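You operate a simulated robot arm through the tools that you are given. There is no shell and no other tool. Be economical: measure what you need, move in short steps, check, and stop when the job is done.

Carry out the task below with a simulated robot arm. There is one attempt and no reset: what you move stays moved.

TASK
Tape down both reels in the cradle with tabs from the feeder.
Fine: one stroke of the lever a tab, one tab across each loose end; the reels stay in the cradle.

It is judged by the outcome, as a careful person would: the job done as asked, and still so three seconds after it is handed in. It fails if anything else is knocked over, pushed out of place, dropped, spilled or broken.

THE ROBOT
A 7-joint arm with a two-finger parallel gripper, fixed in place. Base frame: the origin is at the foot of the arm, x ahead of it, y to its left, z up; the work surface is at about z = 850. Units: mm, degrees, N and s.
With the tool pointing down near the work surface it reaches from about 300 to 700 mm from the base axis. Its first joint turns from -66.0 to 66.0 degrees. Payload 1.57 kg.
The TCP is the grasp point between the finger pads, 30 mm short of the fingertips. In the tool frame z runs along the fingers and y along their closing line. Largest opening 110 mm; finger width 24, thickness 12; the body of the gripper, 48 by 112 mm, starts 78 mm behind the TCP.
Orientation is told as [roll, pitch, yaw] about the base's x, y, z axes, in that order, counted from this pose: with the fingers straight down and closing along the base's y, the tool's x points along the base's -x, its y along +y and its z along -z.

THE INTERFACE
- The arm moves only by the tool send_rows. Its argument "moves" is a list that holds one entry, the list of rows, each a list of 7 numbers: the shift along the base's x, y, z in units of 150 mm (1.0 is 150 mm), then the turn, a rotation vector about the base's x, y, z in units of 60 degrees (1.0 is 60 degrees), then the closure, from 0 (fully open) to 1 (shut). In form: [[[x, y, z, ax, ay, az, grip], ...]]. A call has 1 to 12 rows; each row is the pose to reach, as a shift and turn from the pose commanded when the call began. A call with a number of a shift or a turn outside -1 to 1 is refused whole. Rows are played at 5 a second. More than 50 mm and 8.6 degrees between two rows, or a gripper value outside its range, and nothing of the call is played. Where a pose cannot be reached the arm comes as near as it can. A force on the tool above 40 N (or 10 N above the force at the start of the call, whichever is more), or a blocked arm, ends the call early, and 0.2 s more pass. The fingers move at their own pace (about 108 mm/s each) and stop on an object; they squeeze with about 38 N. The grip force told is the motor's: it shows also when the fingers shut on nothing. Time passes only in rows, and 0.2 s behind the last, so rows that repeat a pose let the fingers close. It gives the time, the measured TCP pose, the force on the tool (base axes), the opening and the grip force at its end, in the units of the frame above (readings bear some noise), with the torque about the TCP (base axes, N m) and any sound that the robot's microphone picked up.
- Cameras (640 x 400 px; columns grow to the right, rows downward): "scene" is fixed at [174.6, -394, 1412.9]; the picture's right is [0.70, -0.71, 0.00], its down [-0.35, -0.34, -0.87] and it looks along [0.62, 0.61, -0.49] (base axes); focal length 293 px, centre (320, 200). "wrist" rides on the gripper at [70, 16, -141] in the tool frame; the picture's right is [-0.23, 0.97, 0.00], its down [-0.86, -0.20, -0.48] and it looks along [-0.47, -0.11, 0.88] (tool axes); focal length 222 px, centre (320, 200). There is no depth. A picture from a camera that has moved, and an enlarged one, comes with that camera's place and axes in the base frame and with its lens.
- camera(camera): a new picture of that camera. No time passes.
- inspect(camera, box): a new picture of the part [left, top, right, bottom] of that camera's present view, enlarged. No time passes.
- job_done(): hands the job in; it is judged then, once.

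Go step by step. Nothing tells you positions but the pictures and the camera data: compare them with the known pose of the tool, close in by small moves and look again before you grip or let go. The budget is 120 turns and 68 pictures, counting those below and the enlarged ones. Unless the task says otherwise, let go and move clear before handing in, and close with one line.

The tools are called after "Request:" as a command line: name --argument value ..., lists and objects as JSON in quotes. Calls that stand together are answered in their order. send_rows: Moves the arm, as the interface text tells. Its arguments: {"type":"object","properties":{"moves":{"type":"array"}},"required":["moves"]} The other tools are called the same way: camera (camera) takes a picture; inspect (camera, box) takes an enlarged picture of a part of a camera's view; job_done () hands the job in.

At the start:

```text
t: 0.0
tool_pos: [440.3, -27.1, 1234.9]
tool_rot: [0.0, 0.0, 0.0]
wrist_force: [0.3, 0.2, 0.5]
ft_torque: [-0.02, -0.01, -0.01]
gripper_width: 109.8
gripper_force: 0.2
```

scene: 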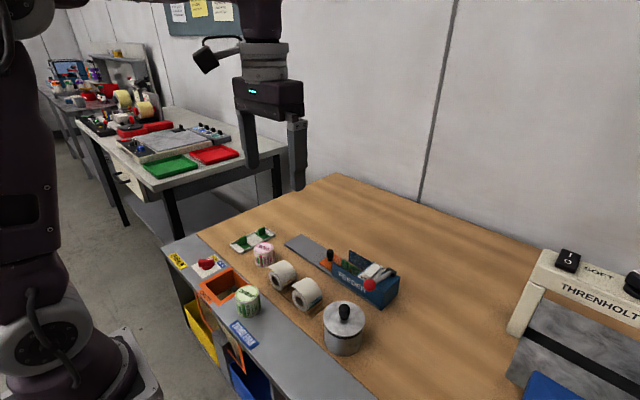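
wrist: 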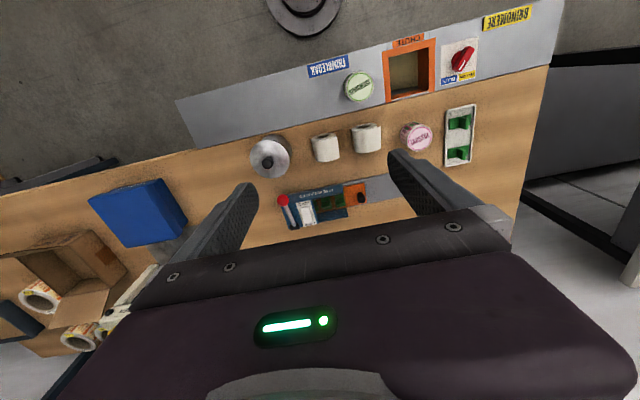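

I see a bench with a tape feeder, two reels that look like they are in a cradle, and other items. I'll look closer before moving.

Request:
inspect --camera "scene" --box '[220, 210, 420, 360]'

Request:
inspect --camera "wrist" --box '[240, 60, 500, 240]'

```text
2.67 times, centred on (320, 285) of scene
camera zoom: at [174.6, -394.0, 1412.9], right [0.7, -0.71, 0.0], down [-0.35, -0.34, -0.87], along [0.62, 0.61, -0.49], focal length 782 px, centre (320, -27)
```

zoom: 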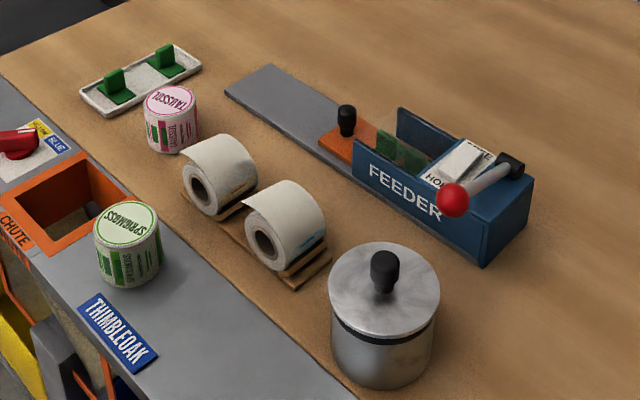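

```text
2.22 times, centred on (370, 150) of wrist
camera zoom: at [372.1, -11.4, 1377.3], right [0.23, 0.97, 0.0], down [0.86, -0.2, 0.48], along [0.47, -0.11, -0.88], focal length 494 px, centre (209, 311)
```

zoom: 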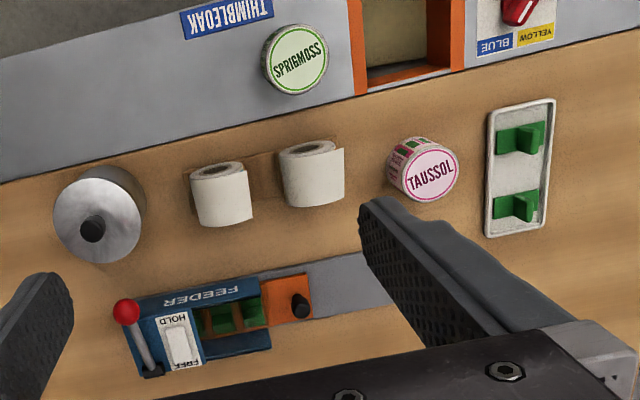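

I'll move closer above the feeder with the fingers still high, and look with the wrist camera.

Request:
send_rows --moves '[[[0, -0.1, -0.3, 0, 0, 0, 0], [0, -0.2, -0.6, 0, 0, 0, 0], [0, -0.3, -0.9, 0, 0, 0, 0], [0, -0.3, -0.9, 0, 0, 0, 0]]]'

Request:
camera --camera "wrist"

Request:
inspect --camera "wrist" --box '[160, 60, 480, 260]'

```text
t: 1.0
tool_pos: [441.1, -71.3, 1099.4]
tool_rot: [0.0, 0.0, 0.0]
wrist_force: [-0.2, 0.7, -0.4]
ft_torque: [0.03, 0.04, 0.01]
gripper_width: 110.0
gripper_force: 0.1
```

```text
63 pictures are left
camera wrist: at [371.5, -56.1, 1241.5], right [0.23, 0.97, 0.0], down [0.85, -0.2, 0.48], along [0.47, -0.11, -0.88], focal length 222 px, centre (320, 200)
```

wrist: 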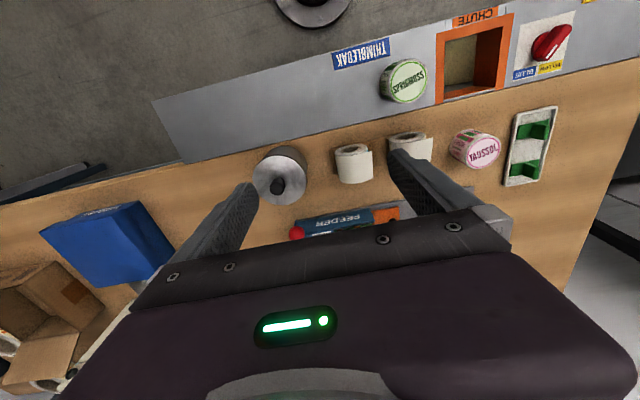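

```text
2.00 times, centred on (320, 160) of wrist
camera zoom: at [371.5, -56.1, 1241.5], right [0.23, 0.97, 0.0], down [0.85, -0.2, 0.48], along [0.47, -0.11, -0.88], focal length 444 px, centre (320, 280)
```

zoom: 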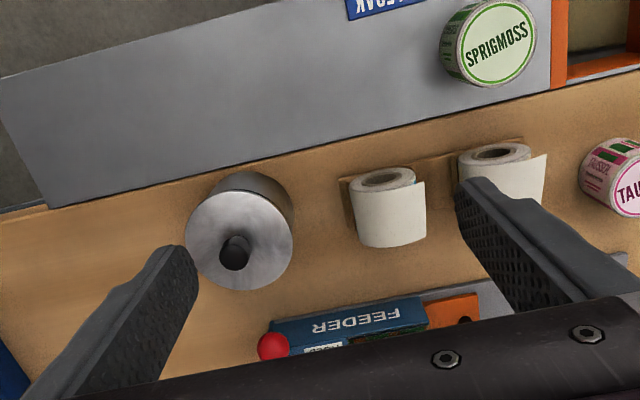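

The gripper body hides the feeder; I'll shift forward to see it.

Request:
send_rows --moves '[[[0.3, 0, 0, 0, 0, 0, 0], [0.6, 0, 0, 0, 0, 0, 0], [0.9, 0, 0, 0, 0, 0, 0], [0.9, 0, 0, 0, 0, 0, 0]]]'

Request:
inspect --camera "wrist" --box '[200, 40, 520, 240]'

Request:
inspect --camera "scene" --box '[310, 235, 410, 315]'

Request:
inspect --camera "scene" --box '[240, 235, 340, 315]'

```text
t: 2.0
tool_pos: [574.9, -72.8, 1099.1]
tool_rot: [0.0, 0.0, 0.0]
wrist_force: [0.5, -0.4, -0.3]
ft_torque: [-0.02, -0.01, -0.01]
gripper_width: 110.0
gripper_force: 0.1
```

```text
2.00 times, centred on (360, 140) of wrist
camera zoom: at [507.4, -56.6, 1241.6], right [0.23, 0.97, 0.0], down [0.86, -0.2, 0.48], along [0.47, -0.11, -0.88], focal length 444 px, centre (240, 320)
```

zoom: 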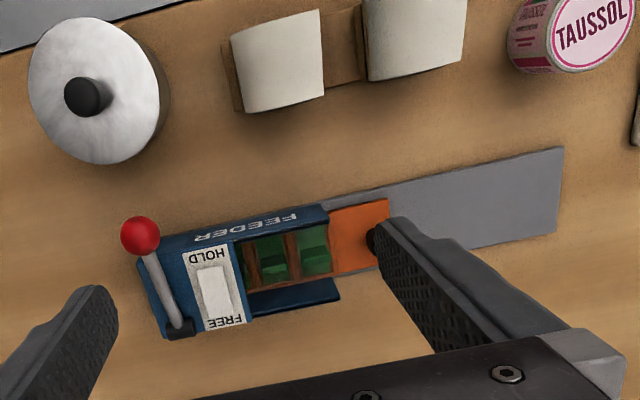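

```text
5.00 times, centred on (360, 275) of scene
camera zoom: at [174.6, -394.0, 1412.9], right [0.7, -0.71, 0.0], down [-0.35, -0.34, -0.87], along [0.62, 0.61, -0.49], focal length 1466 px, centre (120, -175)
```

zoom: 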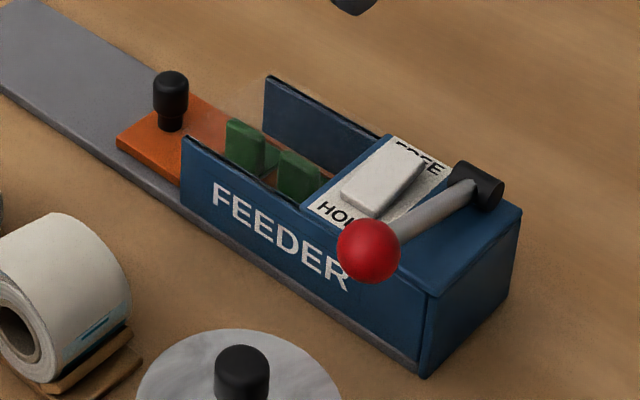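

```text
5.00 times, centred on (290, 275) of scene
camera zoom: at [174.6, -394.0, 1412.9], right [0.7, -0.71, 0.0], down [-0.35, -0.34, -0.87], along [0.62, 0.61, -0.49], focal length 1466 px, centre (470, -175)
```

zoom: 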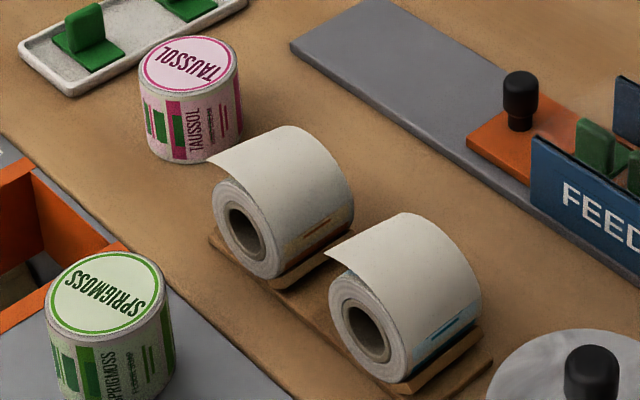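

The feeder looks like an orange drawer on a grey rail with two green tabs, a HOLD/FREE rocker and a red-ball lever. I'll move nearer for a clear look.

Request:
send_rows --moves '[[[0.25, -0.1, -0.15, 0, 0, 0, 0], [0.5, -0.2, -0.33, 0, 0, 0, 0], [0.5, -0.2, -0.33, 0, 0, 0, 0]]]'

Request:
inspect --camera "wrist" --box '[200, 30, 440, 180]'

```text
t: 2.8
tool_pos: [651.8, -102.4, 1049.3]
tool_rot: [0.0, 0.1, 0.0]
wrist_force: [-0.4, 0.1, 0.0]
ft_torque: [-0.01, 0.02, 0.05]
gripper_width: 109.9
gripper_force: 0.1
```

```text
2.67 times, centred on (320, 105) of wrist
camera zoom: at [583.1, -86.9, 1192.2], right [0.23, 0.97, 0.0], down [0.86, -0.2, 0.48], along [0.46, -0.11, -0.88], focal length 592 px, centre (320, 453)
```

zoom: 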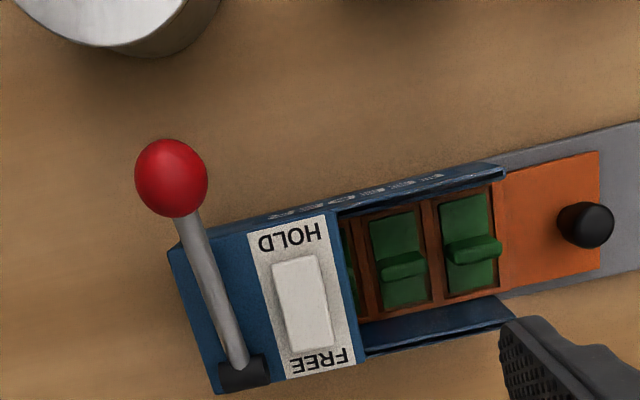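

Request:
inspect --camera "scene" --box '[340, 250, 405, 305]'

Request:
inspect --camera "wrist" --box '[255, 80, 375, 180]'

```text
7.27 times, centred on (372, 278) of scene
camera zoom: at [174.6, -394.0, 1412.9], right [0.7, -0.71, 0.0], down [-0.35, -0.34, -0.87], along [0.62, 0.61, -0.49], focal length 2133 px, centre (-62, -364)
```

zoom: 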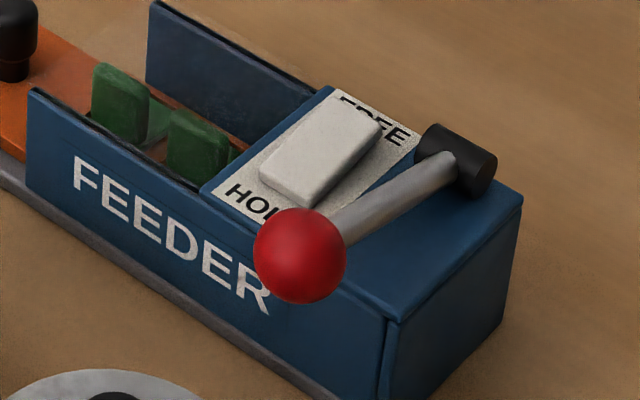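

```text
4.00 times, centred on (315, 130) of wrist
camera zoom: at [583.1, -86.9, 1192.2], right [0.23, 0.97, 0.0], down [0.86, -0.2, 0.48], along [0.46, -0.11, -0.88], focal length 888 px, centre (340, 480)
```

zoom: 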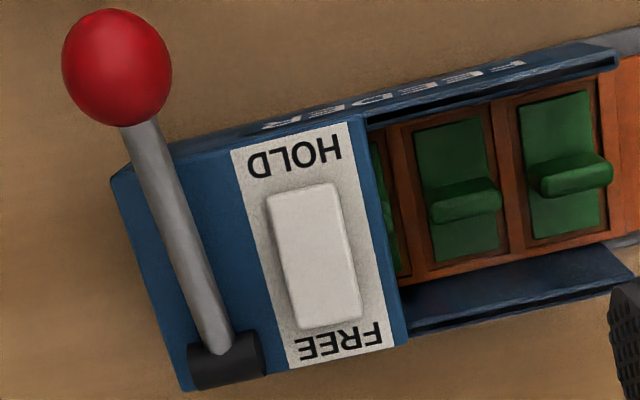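

The rocker's state isn't clear from above, and I don't want to waste a stroke. I'll tilt the camera for a lower view of the rocker and drawer from the front.

Request:
send_rows --moves '[[[-0.22, 0.04, -0.05, 0, -0.08, 0, 0], [-0.44, 0.08, -0.15, 0, -0.16, 0, 0], [-0.66, 0.12, -0.25, 0, -0.25, 0, 0], [-0.88, 0.147, -0.39, 0, -0.333, 0, 0], [-0.88, 0.147, -0.39, 0, -0.333, 0, 0]]]'

Request:
inspect --camera "wrist" --box '[200, 100, 440, 250]'

```text
t: 4.0
tool_pos: [519.1, -80.9, 992.4]
tool_rot: [0.1, -20.0, 0.1]
wrist_force: [0.3, 0.4, 0.0]
ft_torque: [-0.01, 0.04, 0.01]
gripper_width: 110.0
gripper_force: 0.0
```

```text
2.67 times, centred on (320, 175) of wrist
camera zoom: at [405.9, -65.0, 1102.0], right [0.21, 0.97, 0.08], down [0.64, -0.2, 0.74], along [0.74, -0.11, -0.66], focal length 592 px, centre (320, 267)
```

zoom: 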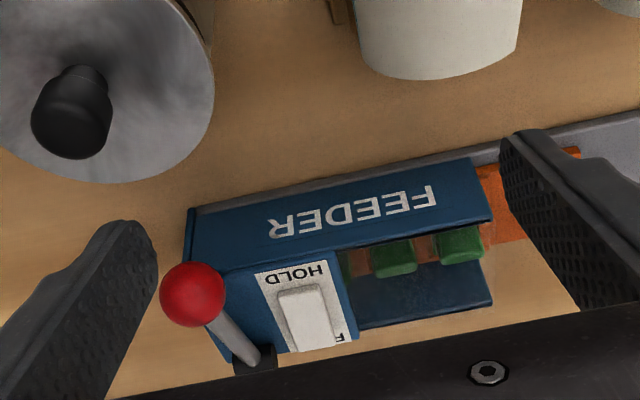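

Request:
inspect --camera "wrist" --box '[260, 185, 350, 245]'

```text
6.67 times, centred on (305, 215) of wrist
camera zoom: at [405.9, -65.0, 1102.0], right [0.21, 0.97, 0.08], down [0.64, -0.2, 0.74], along [0.74, -0.11, -0.66], focal length 1481 px, centre (420, 100)
```

zoom: 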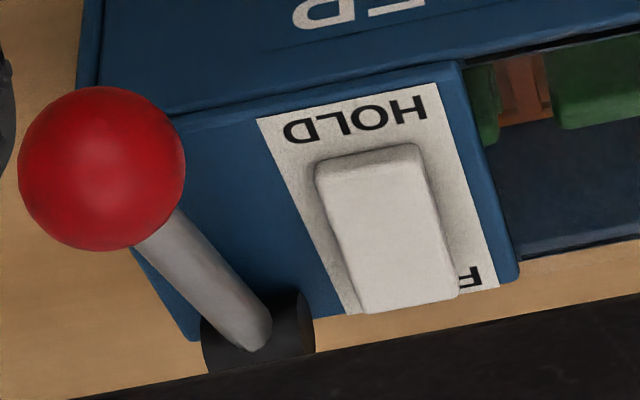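

I judge the rocker to be most likely at HOLD. The ball sits at about (584,-145,944) and the pivot at (679,-149,908), so the stroke is probably downward. I'll close the fingers and go above the ball.

Request:
send_rows --moves '[[[0.1, -0.05, 0.2, 0, 0.08, 0, 0.5], [0.2, -0.2, 0.3, 0, 0.16, 0, 1], [0.35, -0.35, 0.3, 0, 0.25, 0, 1], [0.44, -0.43, 0.2, 0, 0.333, 0, 1], [0.44, -0.43, 0.13, 0, 0.333, 0, 1], [0.44, -0.43, 0.13, 0, 0.333, 0, 1]]]'

Request:
camera --camera "wrist"

Request:
inspect --camera "scene" --box '[300, 210, 420, 310]'

```text
t: 5.4
tool_pos: [583.9, -144.4, 1011.6]
tool_rot: [0.0, 0.1, 0.0]
wrist_force: [0.3, -0.6, 0.7]
ft_torque: [-0.01, 0.01, 0.0]
gripper_width: 0.1
gripper_force: 22.0
```

```text
53 pictures are left
camera wrist: at [516.2, -130.0, 1154.0], right [0.23, 0.97, 0.0], down [0.86, -0.2, 0.48], along [0.47, -0.11, -0.88], focal length 222 px, centre (320, 200)
```

wrist: 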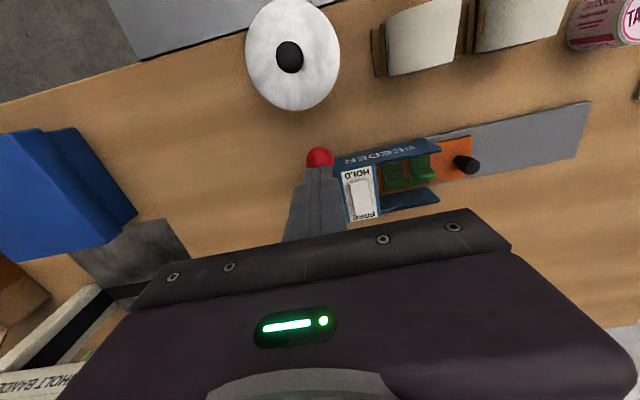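

```text
4.00 times, centred on (360, 260) of scene
camera zoom: at [174.6, -394.0, 1412.9], right [0.7, -0.71, 0.0], down [-0.35, -0.34, -0.87], along [0.62, 0.61, -0.49], focal length 1173 px, centre (160, -40)
```

zoom: 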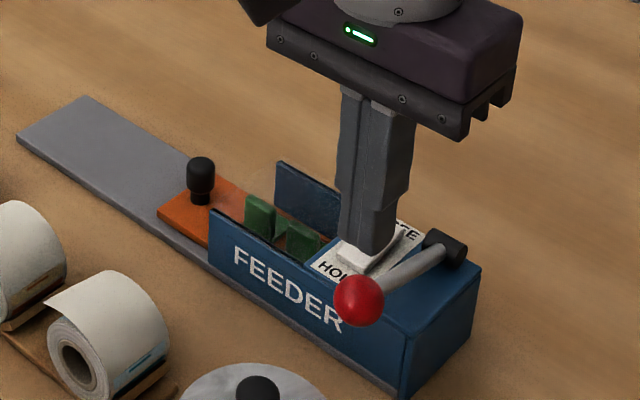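

The fingers are over the ball. I'll press down in small steps and watch the force.

Request:
send_rows --moves '[[[0, 0, -0.08, 0, 0, 0, 1], [0, 0, -0.16, 0, 0, 0, 1], [0, 0, -0.2, 0, 0, 0, 1], [0, 0, -0.24, 0, 0, 0, 1], [0, 0, -0.24, 0, 0, 0, 1]]]'

```text
t: 6.6
tool_pos: [585.1, -144.0, 975.7]
tool_rot: [0.0, 0.1, 0.0]
wrist_force: [-0.5, -0.7, 1.5]
ft_torque: [0.02, 0.01, -0.01]
gripper_width: 0.0
gripper_force: 21.2
```

Request:
inspect --camera "scene" --box '[300, 210, 420, 310]'

```text
4.00 times, centred on (360, 260) of scene
camera zoom: at [174.5, -394.0, 1412.9], right [0.7, -0.71, 0.0], down [-0.35, -0.34, -0.87], along [0.62, 0.61, -0.49], focal length 1173 px, centre (160, -40)
```

zoom: 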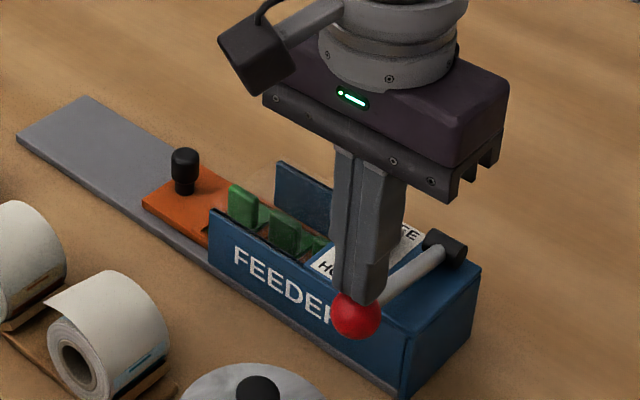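

The lever goes down and the drawer advances. I'll carry on to the end of the stroke.

Request:
send_rows --moves '[[[0, 0, -0.03, 0, 0, 0, 1], [0, 0, -0.06, 0, 0, 0, 1], [0, 0, -0.09, 0, 0, 0, 1], [0, 0, -0.12, 0, 0, 0, 1], [0, 0, -0.15, 0, 0, 0, 1], [0, 0, -0.18, 0, 0, 0, 1], [0, 0, -0.21, 0, 0, 0, 1], [0, 0, -0.24, 0, 0, 0, 1], [0, 0, -0.24, 0, 0, 0, 1]]]'

Request:
inspect --camera "scene" --box '[300, 210, 420, 310]'

```text
t: 7.7
tool_pos: [584.2, -143.8, 961.7]
tool_rot: [-0.1, -0.2, 0.0]
wrist_force: [-9.6, 4.6, 24.3]
ft_torque: [0.12, 0.37, 0.01]
gripper_width: 0.0
gripper_force: 21.2
stopped in row 5: the force on the tool passed its limit at 47 N (the readings are from after the stop); the commanded pose is now the measured one
```

```text
4.00 times, centred on (360, 260) of scene
camera zoom: at [173.9, -393.7, 1413.0], right [0.7, -0.71, 0.0], down [-0.35, -0.34, -0.87], along [0.62, 0.61, -0.49], focal length 1173 px, centre (160, -40)
```

zoom: 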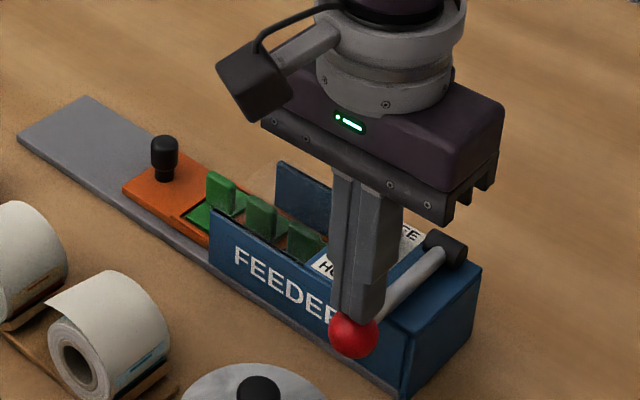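

The stroke hit its stop and one tab moved past the mouth. I'll lift off and see whether the drawer stays.

Request:
send_rows --moves '[[[0, 0, 0.05, 0, 0, 0, 1], [0, 0, 0.15, 0, 0, 0, 1], [0, 0, 0.3, 0, 0, 0, 1], [0, 0, 0.5, 0, 0, 0, 1], [0, 0, 0.5, 0, 0, 0, 1]]]'

Request:
inspect --camera "scene" --box '[300, 210, 420, 310]'

Request:
inspect --camera "wrist" --box '[240, 60, 560, 260]'

```text
t: 8.9
tool_pos: [586.0, -143.1, 1034.7]
tool_rot: [-0.2, -0.2, 0.0]
wrist_force: [0.4, 0.8, 0.0]
ft_torque: [0.0, 0.04, 0.0]
gripper_width: 0.0
gripper_force: 21.4
```

```text
4.00 times, centred on (360, 260) of scene
camera zoom: at [174.6, -394.0, 1412.9], right [0.7, -0.71, 0.0], down [-0.35, -0.34, -0.87], along [0.62, 0.61, -0.49], focal length 1173 px, centre (160, -40)
```

zoom: 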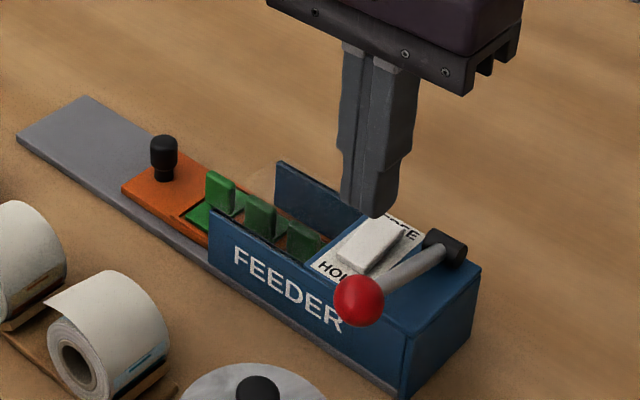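

```text
2.00 times, centred on (400, 160) of wrist
camera zoom: at [516.4, -128.3, 1177.6], right [0.23, 0.97, 0.0], down [0.85, -0.2, 0.48], along [0.47, -0.11, -0.88], focal length 444 px, centre (160, 280)
```

zoom: 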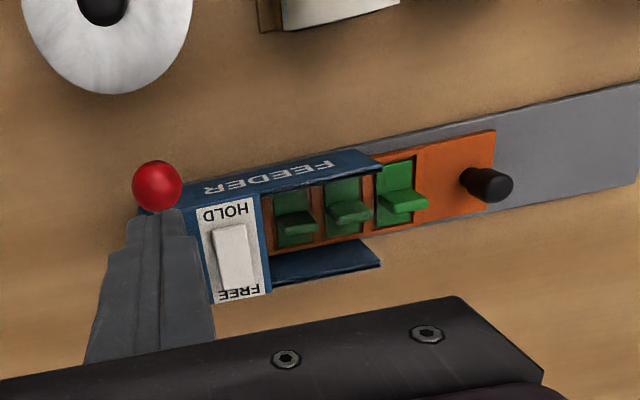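

The drawer stayed and the first tab is out, at about (654,14,875). The tabs still inside sit under a cover. Next I'll open the fingers and look at the reels and the tab from above.

Request:
send_rows --moves '[[[0, 0.2, 0.1, 0, 0, 0, 0.5], [-0.1, 0.5, 0.15, 0, 0, 0, 0], [-0.2, 0.8, 0.15, 0, 0, 0, 0], [-0.2, 1.0, 0.15, 0, 0, 0, 0], [-0.2, 1.0, 0.15, 0, 0, 0, 0]]]'

Request:
camera --camera "wrist"

Request:
inspect --camera "wrist" --box '[240, 0, 440, 125]'

Request:
inspect --camera "scene" --box '[260, 255, 330, 315]'

```text
t: 10.1
tool_pos: [553.6, 4.9, 1056.8]
tool_rot: [-0.2, -0.1, 0.0]
wrist_force: [-0.1, 0.3, -0.7]
ft_torque: [-0.04, 0.0, -0.01]
gripper_width: 109.8
gripper_force: 0.1
```

```text
47 pictures are left
camera wrist: at [485.3, 21.2, 1199.3], right [0.23, 0.97, 0.0], down [0.85, -0.2, 0.48], along [0.47, -0.11, -0.88], focal length 222 px, centre (320, 200)
```

wrist: 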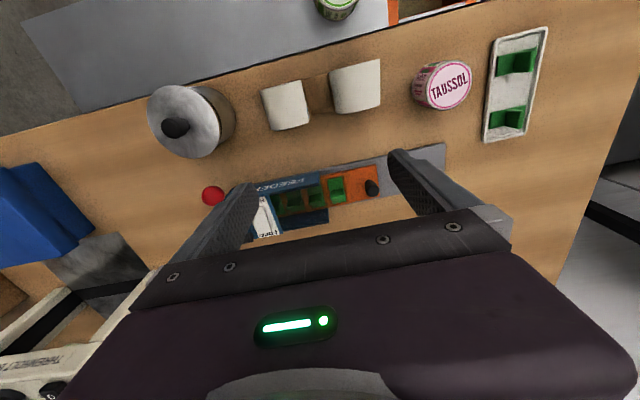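

```text
3.20 times, centred on (340, 62) of wrist
camera zoom: at [485.3, 21.2, 1199.3], right [0.23, 0.97, 0.0], down [0.85, -0.2, 0.48], along [0.47, -0.11, -0.88], focal length 711 px, centre (256, 640)
```

zoom: 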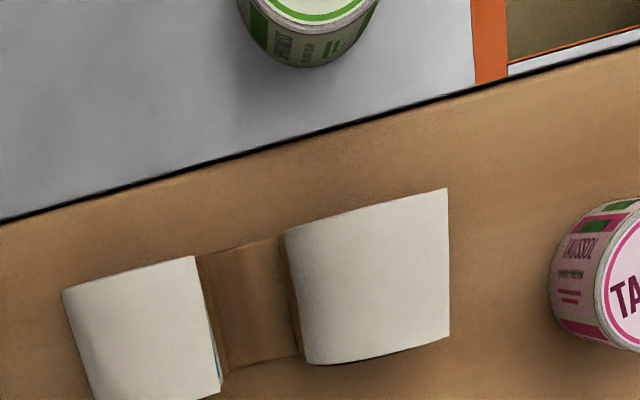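

```text
6.67 times, centred on (295, 285) of scene
camera zoom: at [174.6, -393.9, 1412.9], right [0.7, -0.71, 0.0], down [-0.35, -0.34, -0.87], along [0.62, 0.61, -0.49], focal length 1955 px, centre (487, -367)
```

zoom: 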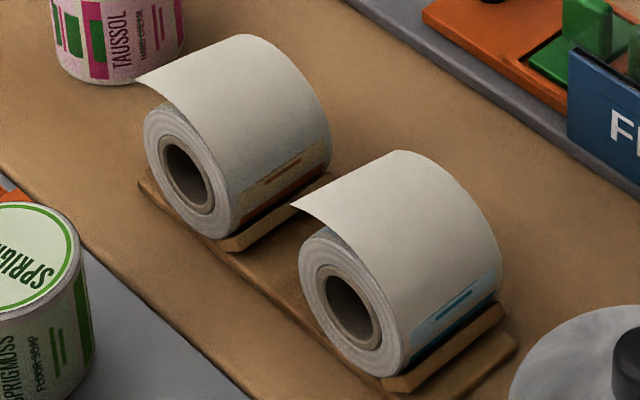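

Each reel's tail lifts off tangentially at the top toward +y. I need a low side view to read the tail shape, so I'll tilt the tool in front of the reels.

Request:
send_rows --moves '[[[-0.1, 0.05, 0, 0, -0.12, 0, 0], [-0.2, 0.1, 0, 0, -0.25, 0, 0], [-0.3, 0.15, 0, 0, -0.37, 0, 0], [-0.4, 0.2, -0.1, 0, -0.5, 0, 0], [-0.5, 0.25, -0.2, 0, -0.62, 0, 0], [-0.6, 0.3, -0.3, 0, -0.75, 0, 0], [-0.7, 0.35, -0.4, 0, -0.87, 0, 0], [-0.76, 0.37, -0.45, 0, -1.0, 0, 0], [-0.76, 0.37, -0.45, 0, -1.0, 0, 0]]]'

Request:
camera --camera "wrist"

```text
t: 12.1
tool_pos: [484.3, 97.0, 972.3]
tool_rot: [-4.1, -49.1, 11.6]
wrist_force: [0.5, -0.1, -0.3]
ft_torque: [-0.01, 0.01, 0.0]
gripper_width: 110.0
gripper_force: 0.1
out of reach, approached as far as the arm can: row 6, 7, 8, 9
```

```text
44 pictures are left
camera wrist: at [330.6, 91.4, 1011.3], right [0.0, 0.99, 0.13], down [0.22, -0.12, 0.97], along [0.98, 0.02, -0.21], focal length 222 px, centre (320, 200)
```

wrist: 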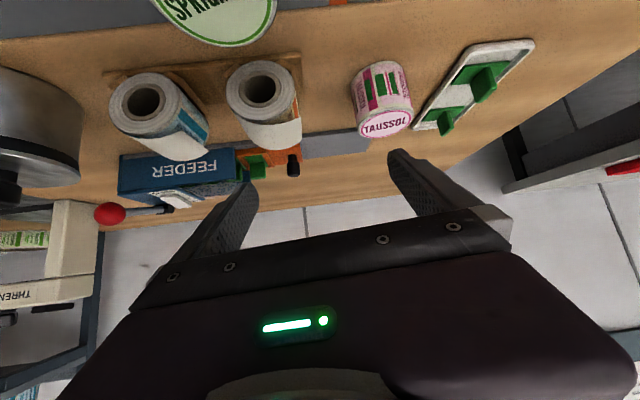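

Close enough to the pose I asked for. I'll enlarge the reels.

Request:
inspect --camera "wrist" --box '[95, 45, 315, 185]'

Request:
inspect --camera "wrist" --box '[400, 30, 540, 140]'

```text
2.86 times, centred on (205, 115) of wrist
camera zoom: at [330.6, 91.4, 1011.3], right [0.0, 0.99, 0.13], down [0.22, -0.12, 0.97], along [0.98, 0.02, -0.21], focal length 635 px, centre (649, 443)
```

zoom: 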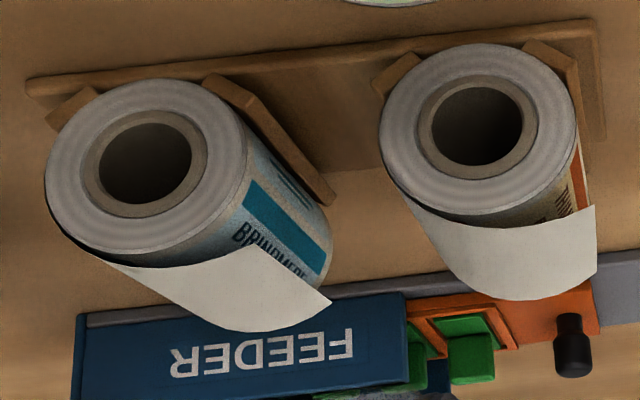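

```text
3.64 times, centred on (470, 85) of wrist
camera zoom: at [330.6, 91.4, 1011.3], right [0.0, 0.99, 0.13], down [0.22, -0.12, 0.97], along [0.98, 0.02, -0.21], focal length 808 px, centre (-226, 618)
```

zoom: 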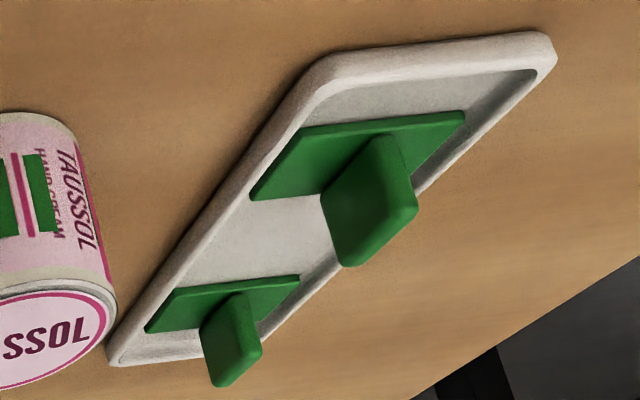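

The tails run almost flat from the top of each drum. Reel 1 has its axis near y≈59, z≈887, R≈27 with its tail tip at y≈88. Reel 2 has its axis near y≈-32 with its tip at y≈-4. Next I'll straighten the tool and rise, ready to fetch the tab.

Request:
send_rows --moves '[[[0.05, 0, 0.1, 0, 0.13, 0, 0], [0.15, -0.05, 0.2, 0, 0.26, 0, 0], [0.25, -0.1, 0.3, 0, 0.39, 0, 0], [0.35, -0.15, 0.4, 0, 0.52, 0, 0], [0.45, -0.2, 0.45, 0, 0.65, 0, 0], [0.55, -0.25, 0.5, 0, 0.78, 0, 0], [0.55, -0.25, 0.5, 0, 0.82, 0, 0], [0.55, -0.25, 0.5, 0, 0.82, 0, 0]]]'

```text
t: 13.9
tool_pos: [565.0, 59.8, 1047.2]
tool_rot: [4.6, -0.5, 7.5]
wrist_force: [0.4, 0.0, 0.1]
ft_torque: [0.0, 0.01, -0.03]
gripper_width: 110.1
gripper_force: 0.0
out of reach, approached as far as the arm can: row 3
```

Request:
send_rows --moves '[[[0.15, -0.1, 0, -0.04, 0.004, -0.06, 0], [0.3, -0.2, 0, -0.077, 0.008, -0.125, 0], [0.3, -0.2, 0, -0.077, 0.008, -0.125, 0]]]'

Request:
send_rows --moves '[[[0.1, -0.05, 0, 0, 0, 0.14, 0], [0.2, -0.1, 0, 0, 0, 0.28, 0], [0.27, -0.11, 0, 0, 0, 0.42, 0], [0.27, -0.11, 0, 0, 0, 0.56, 0], [0.27, -0.11, 0, 0, 0, 0.7, 0], [0.27, -0.11, 0, 0, 0, 0.84, 0], [0.27, -0.11, 0, 0, 0, 0.98, 0], [0.27, -0.11, 0, 0, 0, 1.0, 0]]]'

Request:
send_rows --moves '[[[0, 0, 0, 0, 0, 0.14, 0], [0, 0, 0, 0, 0, 0.28, 0], [0, 0, 0, 0, 0, 0.42, 0], [0, 0, 0, 0, 0, 0.5, 0], [0, 0, 0, 0, 0, 0.5, 0]]]'

Request:
camera --camera "wrist"

```text
t: 14.7
tool_pos: [612.3, 28.4, 1046.8]
tool_rot: [0.0, 0.3, -0.1]
wrist_force: [-1.2, -0.3, -0.8]
ft_torque: [-0.02, -0.03, 0.03]
gripper_width: 109.9
gripper_force: 0.2
```

```text
t: 16.5
tool_pos: [652.0, 12.7, 1046.4]
tool_rot: [0.1, 0.2, 60.1]
wrist_force: [-0.1, 0.2, 0.3]
ft_torque: [-0.01, -0.01, -0.05]
gripper_width: 109.9
gripper_force: 0.1
```

```text
t: 17.7
tool_pos: [652.5, 13.4, 1047.2]
tool_rot: [0.1, 0.2, 90.1]
wrist_force: [0.2, 0.0, 0.0]
ft_torque: [-0.02, 0.02, 0.01]
gripper_width: 110.1
gripper_force: 0.1
```

```text
41 pictures are left
camera wrist: at [636.6, -57.2, 1189.2], right [-0.97, 0.23, 0.0], down [0.2, 0.86, 0.48], along [0.11, 0.46, -0.88], focal length 222 px, centre (320, 200)
```

wrist: 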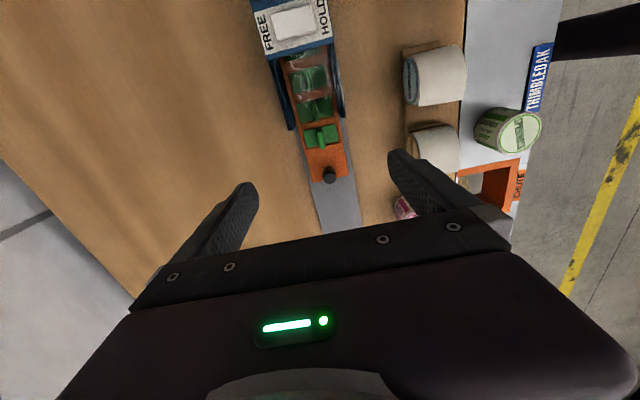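

Request:
inspect --camera "wrist" --box '[260, 40, 380, 190]'

```text
2.67 times, centred on (320, 115) of wrist
camera zoom: at [636.6, -57.2, 1189.2], right [-0.97, 0.23, 0.0], down [0.2, 0.86, 0.48], along [0.11, 0.46, -0.88], focal length 592 px, centre (320, 427)
```

zoom: 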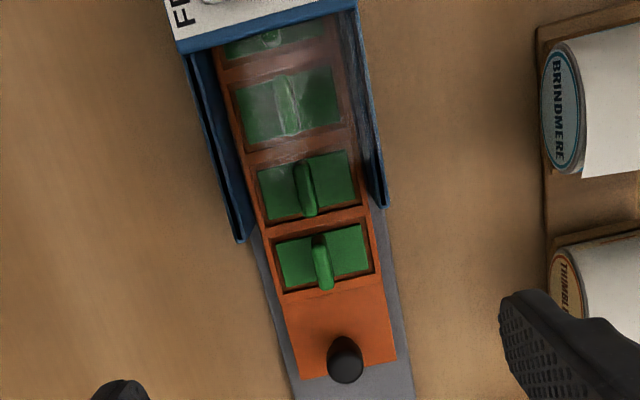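

Tab 1's fin stands along y at about (651,12), clear of the cover and the mouth. I'll go down partway with a narrower opening and check.

Request:
send_rows --moves '[[[-0.01, 0, -0.2, 0, 0, 0, 0.5], [-0.01, 0, -0.4, 0, 0, 0, 0.5], [-0.01, 0, -0.6, 0, 0, 0, 0.5], [-0.01, 0, -0.8, 0, 0, 0, 0.5], [-0.01, 0, -0.8, 0, 0, 0, 0.5]]]'

Request:
inspect --camera "wrist" --box '[240, 80, 400, 220]'

Request:
inspect --camera "scene" --box '[300, 210, 390, 280]'

```text
t: 18.9
tool_pos: [650.1, 12.5, 926.1]
tool_rot: [0.1, 0.2, 90.0]
wrist_force: [-0.2, 0.3, 0.3]
ft_torque: [0.05, 0.02, 0.0]
gripper_width: 55.3
gripper_force: 0.1
```

```text
2.86 times, centred on (320, 150) of wrist
camera zoom: at [635.4, -57.0, 1068.3], right [-0.97, 0.23, 0.0], down [0.2, 0.86, 0.48], along [0.11, 0.46, -0.88], focal length 635 px, centre (320, 343)
```

zoom: 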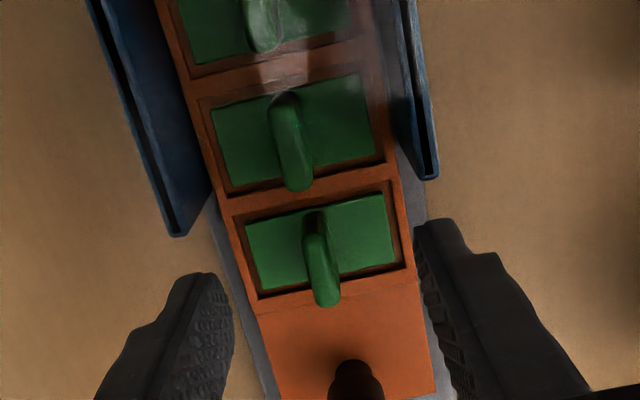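

```text
5.71 times, centred on (345, 245) of scene
camera zoom: at [174.6, -394.0, 1412.9], right [0.7, -0.71, 0.0], down [-0.35, -0.34, -0.87], along [0.62, 0.61, -0.49], focal length 1676 px, centre (177, -57)
```

zoom: 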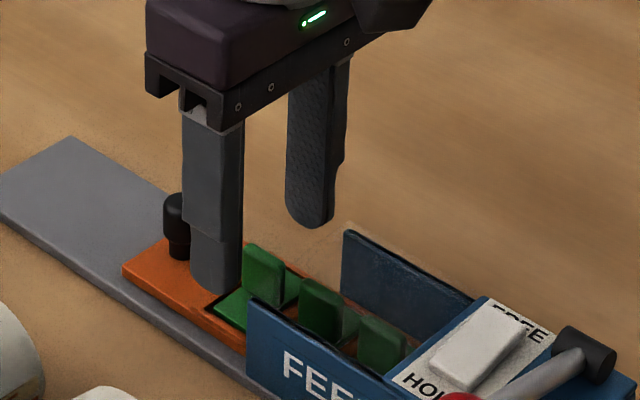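

Alignment is good, with the tab centre at about (652,11). I'll descend to straddle the fin and close.

Request:
send_rows --moves '[[[0.01, -0.01, -0.08, 0, 0, 0, 0.5], [0.01, -0.01, -0.155, 0, 0, 0, 0.5], [0.01, -0.01, -0.155, 0, 0, 0, 0.75], [0.01, -0.01, -0.155, 0, 0, 0, 1], [0.01, -0.01, -0.155, 0, 0, 0, 1], [0.01, -0.01, -0.155, 0, 0, 0, 1]]]'

Request:
inspect --camera "scene" --box '[300, 210, 390, 280]'

```text
t: 20.3
tool_pos: [653.4, 11.8, 903.7]
tool_rot: [0.1, 0.2, 89.9]
wrist_force: [-0.3, 0.1, -0.6]
ft_torque: [0.0, -0.01, 0.02]
gripper_width: 6.0
gripper_force: 26.2
```

```text
5.71 times, centred on (345, 245) of scene
camera zoom: at [174.6, -394.0, 1412.9], right [0.7, -0.71, 0.0], down [-0.35, -0.34, -0.87], along [0.62, 0.61, -0.49], focal length 1676 px, centre (177, -57)
```

zoom: 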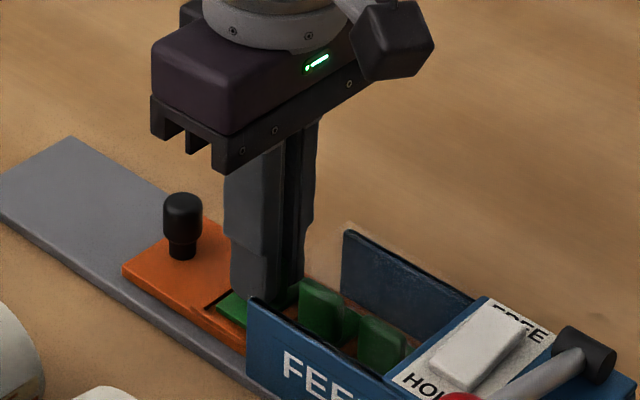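

The fin is gripped at 6 mm width. I'll lift straight up and check.

Request:
send_rows --moves '[[[0, 0, 0.04, 0, 0, 0, 1], [0, 0, 0.1, 0, 0, 0, 1], [0, 0, 0.25, 0, 0, 0, 1], [0, 0, 0.5, 0, 0, 0, 1], [0, 0, 0.7, 0, 0, 0, 1], [0, 0, 0.7, 0, 0, 0, 1]]]'

Request:
inspect --camera "scene" --box '[260, 180, 400, 290]'

Request:
inspect --camera "wrist" --box '[260, 80, 460, 230]'

```text
t: 21.7
tool_pos: [650.9, 11.5, 1008.8]
tool_rot: [0.1, 0.1, 90.0]
wrist_force: [0.0, 0.1, -0.2]
ft_torque: [-0.02, -0.01, -0.01]
gripper_width: 6.2
gripper_force: 26.1
```

```text
3.64 times, centred on (330, 235) of scene
camera zoom: at [174.6, -394.0, 1412.9], right [0.7, -0.71, 0.0], down [-0.35, -0.34, -0.87], along [0.62, 0.61, -0.49], focal length 1066 px, centre (284, 73)
```

zoom: 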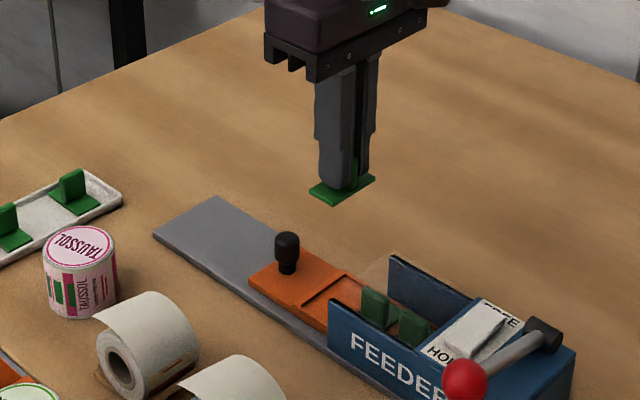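

```text
2.67 times, centred on (360, 155) of wrist
camera zoom: at [635.5, -58.8, 1151.4], right [-0.97, 0.23, 0.0], down [0.2, 0.86, 0.48], along [0.11, 0.46, -0.88], focal length 592 px, centre (213, 320)
```

zoom: 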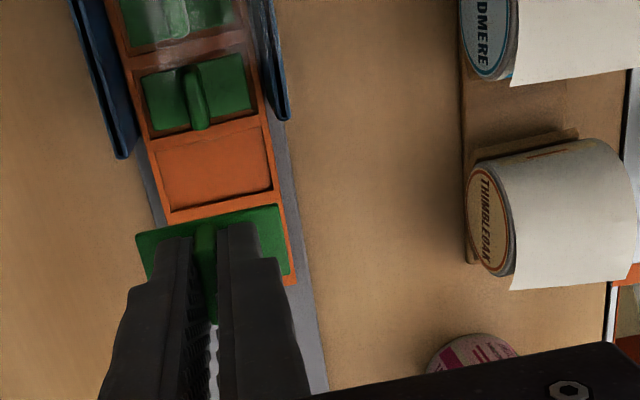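

The tab is held and its pocket is empty. I'll carry it over reel 1's loose end at about (507, 86), staying high.

Request:
send_rows --moves '[[[-0.2, 0.1, 0, 0, 0, 0, 1], [-0.4, 0.2, 0, 0, 0, 0, 1], [-0.6, 0.3, 0, 0, 0, 0, 1], [-0.8, 0.4, 0, 0, 0, 0, 1], [-0.96, 0.48, -0.05, 0, 0, 0, 1], [-0.96, 0.48, -0.1, 0, 0, 0, 1], [-0.96, 0.48, -0.1, 0, 0, 0, 1]]]'

Request:
inspect --camera "wrist" --box '[240, 80, 440, 230]'

Request:
inspect --camera "scene" --box '[230, 200, 330, 290]'

```text
t: 23.3
tool_pos: [507.3, 83.1, 993.7]
tool_rot: [0.1, 0.2, 90.1]
wrist_force: [0.2, 0.1, 0.6]
ft_torque: [0.0, 0.01, 0.03]
gripper_width: 6.0
gripper_force: 26.1
```

```text
2.67 times, centred on (340, 155) of wrist
camera zoom: at [492.1, 13.6, 1135.5], right [-0.97, 0.23, 0.0], down [0.2, 0.86, 0.48], along [0.11, 0.46, -0.88], focal length 592 px, centre (267, 320)
```

zoom: 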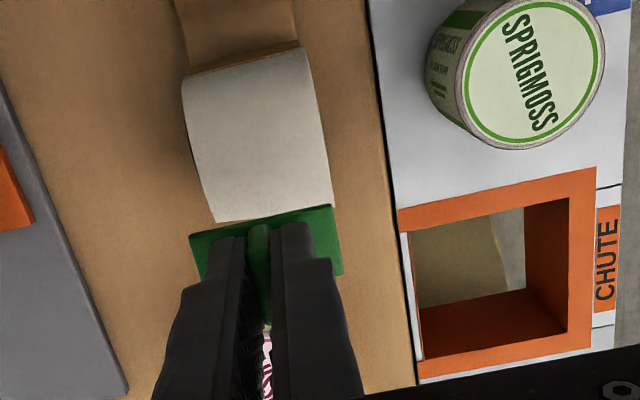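

```text
4.44 times, centred on (280, 245) of scene
camera zoom: at [174.6, -394.0, 1412.9], right [0.7, -0.71, 0.0], down [-0.35, -0.34, -0.87], along [0.62, 0.61, -0.49], focal length 1303 px, centre (498, 0)
```

zoom: 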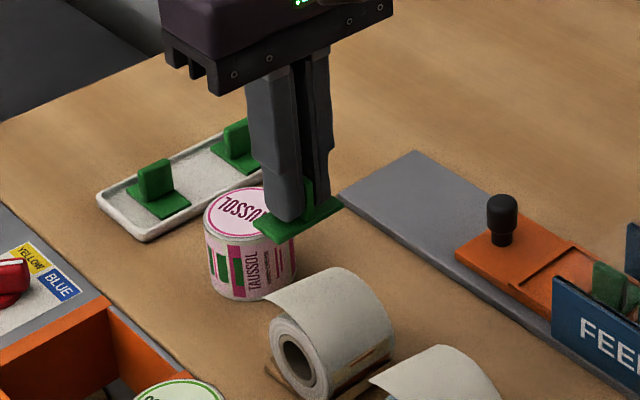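

The can stands clear at y≈170. A flat press can't lay the tail on the drum, so I'll lean the tool toward +y and fold the tail over onto the curved side. First I'll tilt 30° just above the tip and check.

Request:
send_rows --moves '[[[0, 0.04, 0, -0.13, 0, 0, 1], [0, 0.08, 0, -0.26, 0, 0, 1], [0, 0.12, -0.03, -0.39, 0, 0, 1], [0, 0.166, -0.1, -0.5, 0, 0, 1], [0, 0.166, -0.1, -0.5, 0, 0, 1]]]'

Request:
inspect --camera "scene" --box '[230, 200, 330, 290]'

Request:
inspect --camera "wrist" --box '[240, 80, 440, 230]'

```text
t: 24.5
tool_pos: [508.4, 107.6, 979.4]
tool_rot: [0.1, 30.3, 90.0]
wrist_force: [-0.2, 0.8, -0.6]
ft_torque: [0.01, -0.01, 0.03]
gripper_width: 6.0
gripper_force: 26.1
```

```text
4.44 times, centred on (280, 245) of scene
camera zoom: at [174.6, -393.9, 1412.9], right [0.7, -0.71, 0.0], down [-0.35, -0.34, -0.87], along [0.62, 0.61, -0.49], focal length 1303 px, centre (498, 0)
```

zoom: 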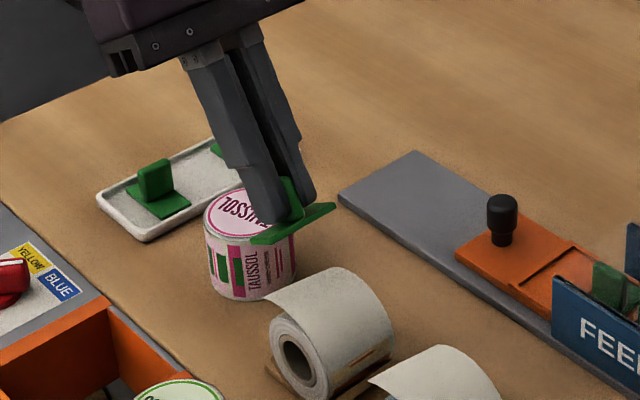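

```text
2.67 times, centred on (340, 155) of wrist
camera zoom: at [492.6, 118.6, 1136.6], right [-0.97, 0.2, -0.11], down [0.2, 0.98, -0.02], along [0.11, -0.04, -0.99], focal length 592 px, centre (267, 320)
```

zoom: 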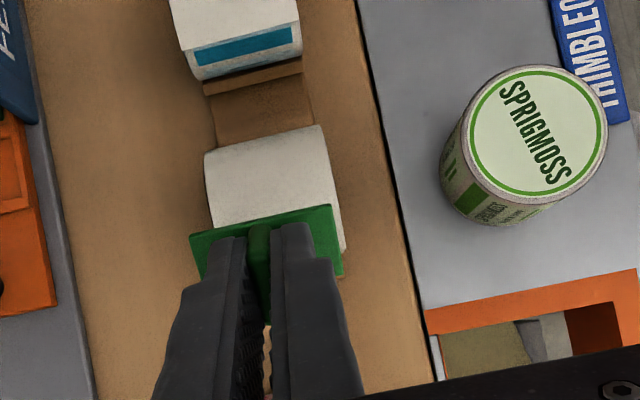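

Aligned in x. I'll lower to the tail tip slowly and feel for contact.

Request:
send_rows --moves '[[[-0.01, 0, -0.06, 0, 0, 0, 1], [-0.01, 0, -0.12, 0, 0, 0, 1], [-0.01, 0, -0.16, 0, 0, 0, 1], [-0.01, 0, -0.19, 0, 0, 0, 1], [-0.01, 0, -0.22, 0, 0, 0, 1], [-0.01, 0, -0.22, 0, 0, 0, 1]]]'

Request:
inspect --camera "scene" --box '[250, 230, 310, 285]'

```text
t: 25.9
tool_pos: [505.5, 107.8, 945.0]
tool_rot: [0.1, 30.2, 90.0]
wrist_force: [0.0, 0.1, 0.3]
ft_torque: [-0.01, 0.01, 0.02]
gripper_width: 6.2
gripper_force: 25.5
```

```text
7.27 times, centred on (280, 258) of scene
camera zoom: at [174.6, -394.0, 1412.9], right [0.7, -0.71, 0.0], down [-0.35, -0.34, -0.87], along [0.62, 0.61, -0.49], focal length 2133 px, centre (611, -218)
```

zoom: 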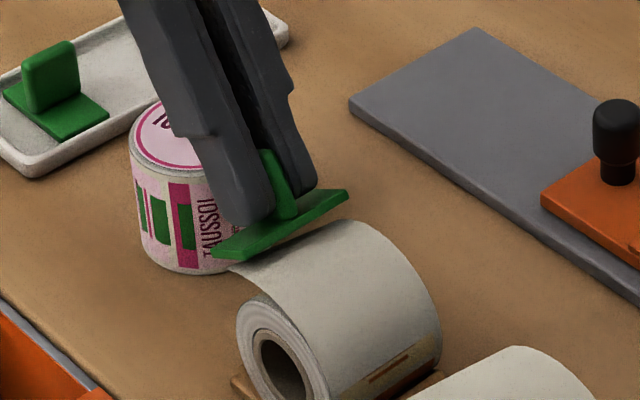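

The plate rests at the tail tip with no real force. I'll fold further by increasing the tilt while moving in.

Request:
send_rows --moves '[[[0, 0.02, -0.035, -0.125, 0, 0, 1], [0, 0.04, -0.07, -0.25, 0, 0, 1], [0, 0.047, -0.1, -0.33, 0, 0, 1], [0, 0.055, -0.12, -0.413, 0, 0, 1], [0, 0.055, -0.12, -0.413, 0, 0, 1]]]'

Request:
inspect --camera "scene" --box '[250, 230, 310, 285]'

Request:
inspect --camera "wrist" --box '[260, 80, 400, 200]'

```text
t: 27.1
tool_pos: [506.2, 116.3, 926.3]
tool_rot: [0.0, 55.1, 90.1]
wrist_force: [0.1, 0.7, -0.2]
ft_torque: [-0.02, 0.01, 0.02]
gripper_width: 6.1
gripper_force: 26.0
```

```text
7.27 times, centred on (280, 258) of scene
camera zoom: at [174.6, -394.0, 1412.9], right [0.7, -0.71, 0.0], down [-0.35, -0.34, -0.87], along [0.62, 0.61, -0.49], focal length 2133 px, centre (611, -218)
```

zoom: 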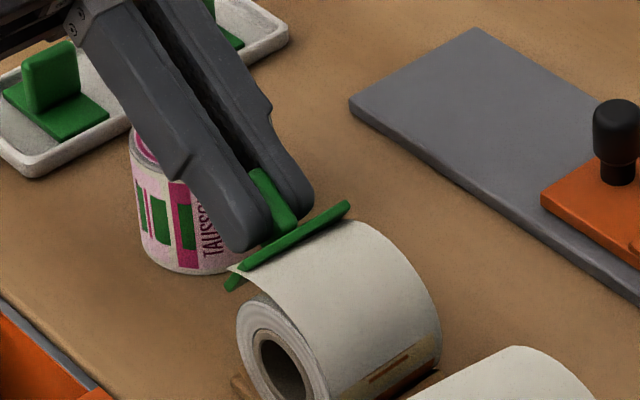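

```text
3.33 times, centred on (330, 140) of wrist
camera zoom: at [490.8, 191.5, 1066.8], right [-0.97, 0.13, -0.19], down [0.2, 0.88, -0.43], along [0.11, -0.45, -0.89], focal length 740 px, centre (287, 400)
```

zoom: 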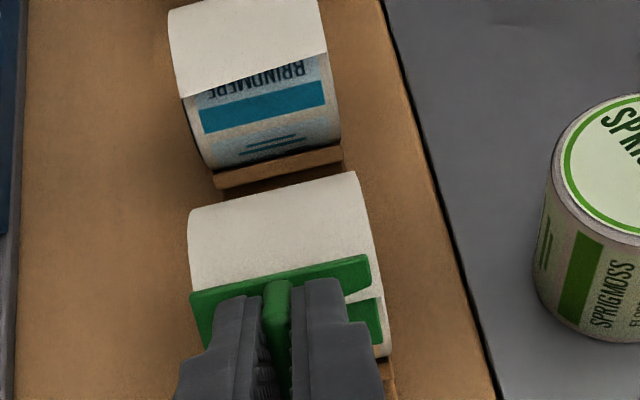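

The tail doesn't resist; it passes through the plate. I'll press on gently toward the drum until the tab touches it.

Request:
send_rows --moves '[[[0, -0.008, -0.006, 0, 0, 0, 1], [0, -0.016, -0.011, 0, 0, 0, 1], [0, -0.016, -0.011, 0, 0, 0, 1]]]'

Request:
inspect --camera "wrist" --box '[260, 80, 400, 200]'

```text
t: 27.9
tool_pos: [505.5, 114.0, 925.5]
tool_rot: [0.0, 55.0, 90.0]
wrist_force: [0.1, -0.5, -0.6]
ft_torque: [0.04, 0.04, -0.01]
gripper_width: 6.0
gripper_force: 25.9
```

```text
3.33 times, centred on (330, 140) of wrist
camera zoom: at [490.9, 189.1, 1065.1], right [-0.97, 0.13, -0.18], down [0.2, 0.88, -0.43], along [0.11, -0.45, -0.89], focal length 740 px, centre (287, 400)
```

zoom: 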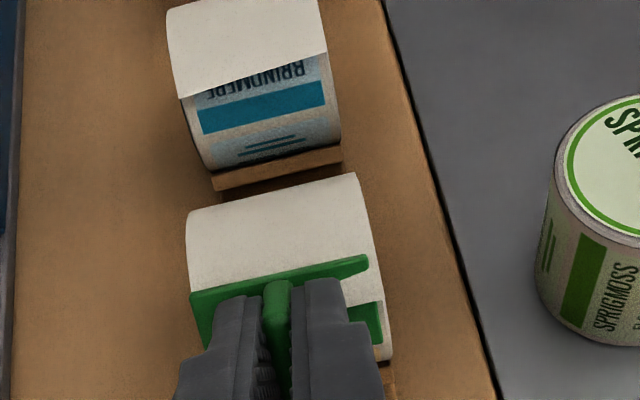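

Request:
send_rows --moves '[[[0, -0.008, -0.006, 0, 0, 0, 1], [0, -0.016, -0.011, 0, 0, 0, 1], [0, -0.022, -0.015, 0, 0, 0, 1], [0, -0.022, -0.015, 0, 0, 0, 1]]]'

```text
t: 28.9
tool_pos: [506.9, 111.0, 923.7]
tool_rot: [0.1, 54.9, 90.0]
wrist_force: [0.6, 3.4, 1.6]
ft_torque: [0.02, -0.11, 0.11]
gripper_width: 6.1
gripper_force: 25.9
```

There is contact at about 4 N. I'll look at both views.

Request:
inspect --camera "wrist" --box '[260, 80, 400, 200]'

Request:
inspect --camera "scene" --box '[250, 230, 310, 285]'

```text
3.33 times, centred on (330, 140) of wrist
camera zoom: at [491.0, 185.8, 1062.9], right [-0.97, 0.13, -0.19], down [0.2, 0.88, -0.43], along [0.11, -0.45, -0.89], focal length 740 px, centre (287, 400)
```

zoom: 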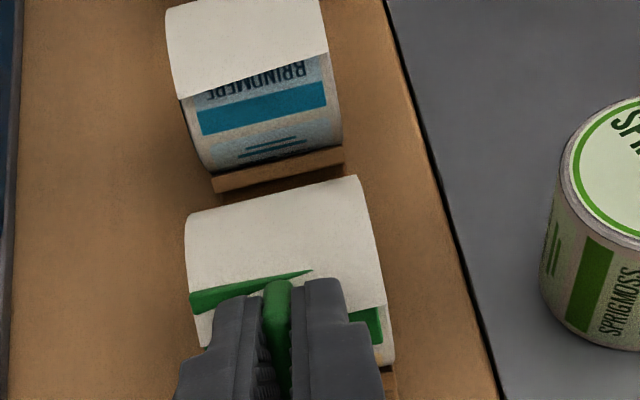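

```text
7.27 times, centred on (280, 258) of scene
camera zoom: at [174.6, -393.9, 1412.9], right [0.7, -0.71, 0.0], down [-0.35, -0.34, -0.87], along [0.62, 0.61, -0.49], focal length 2133 px, centre (611, -218)
```

zoom: 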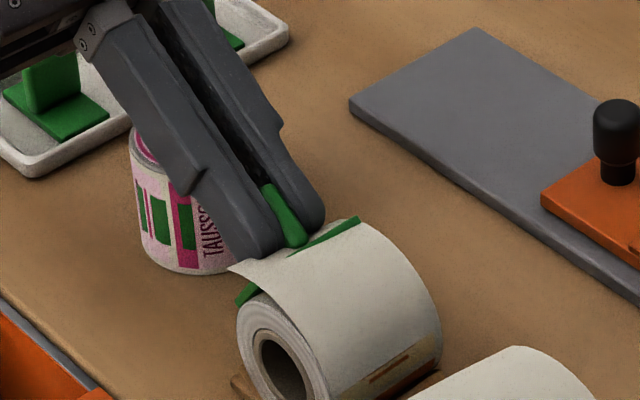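

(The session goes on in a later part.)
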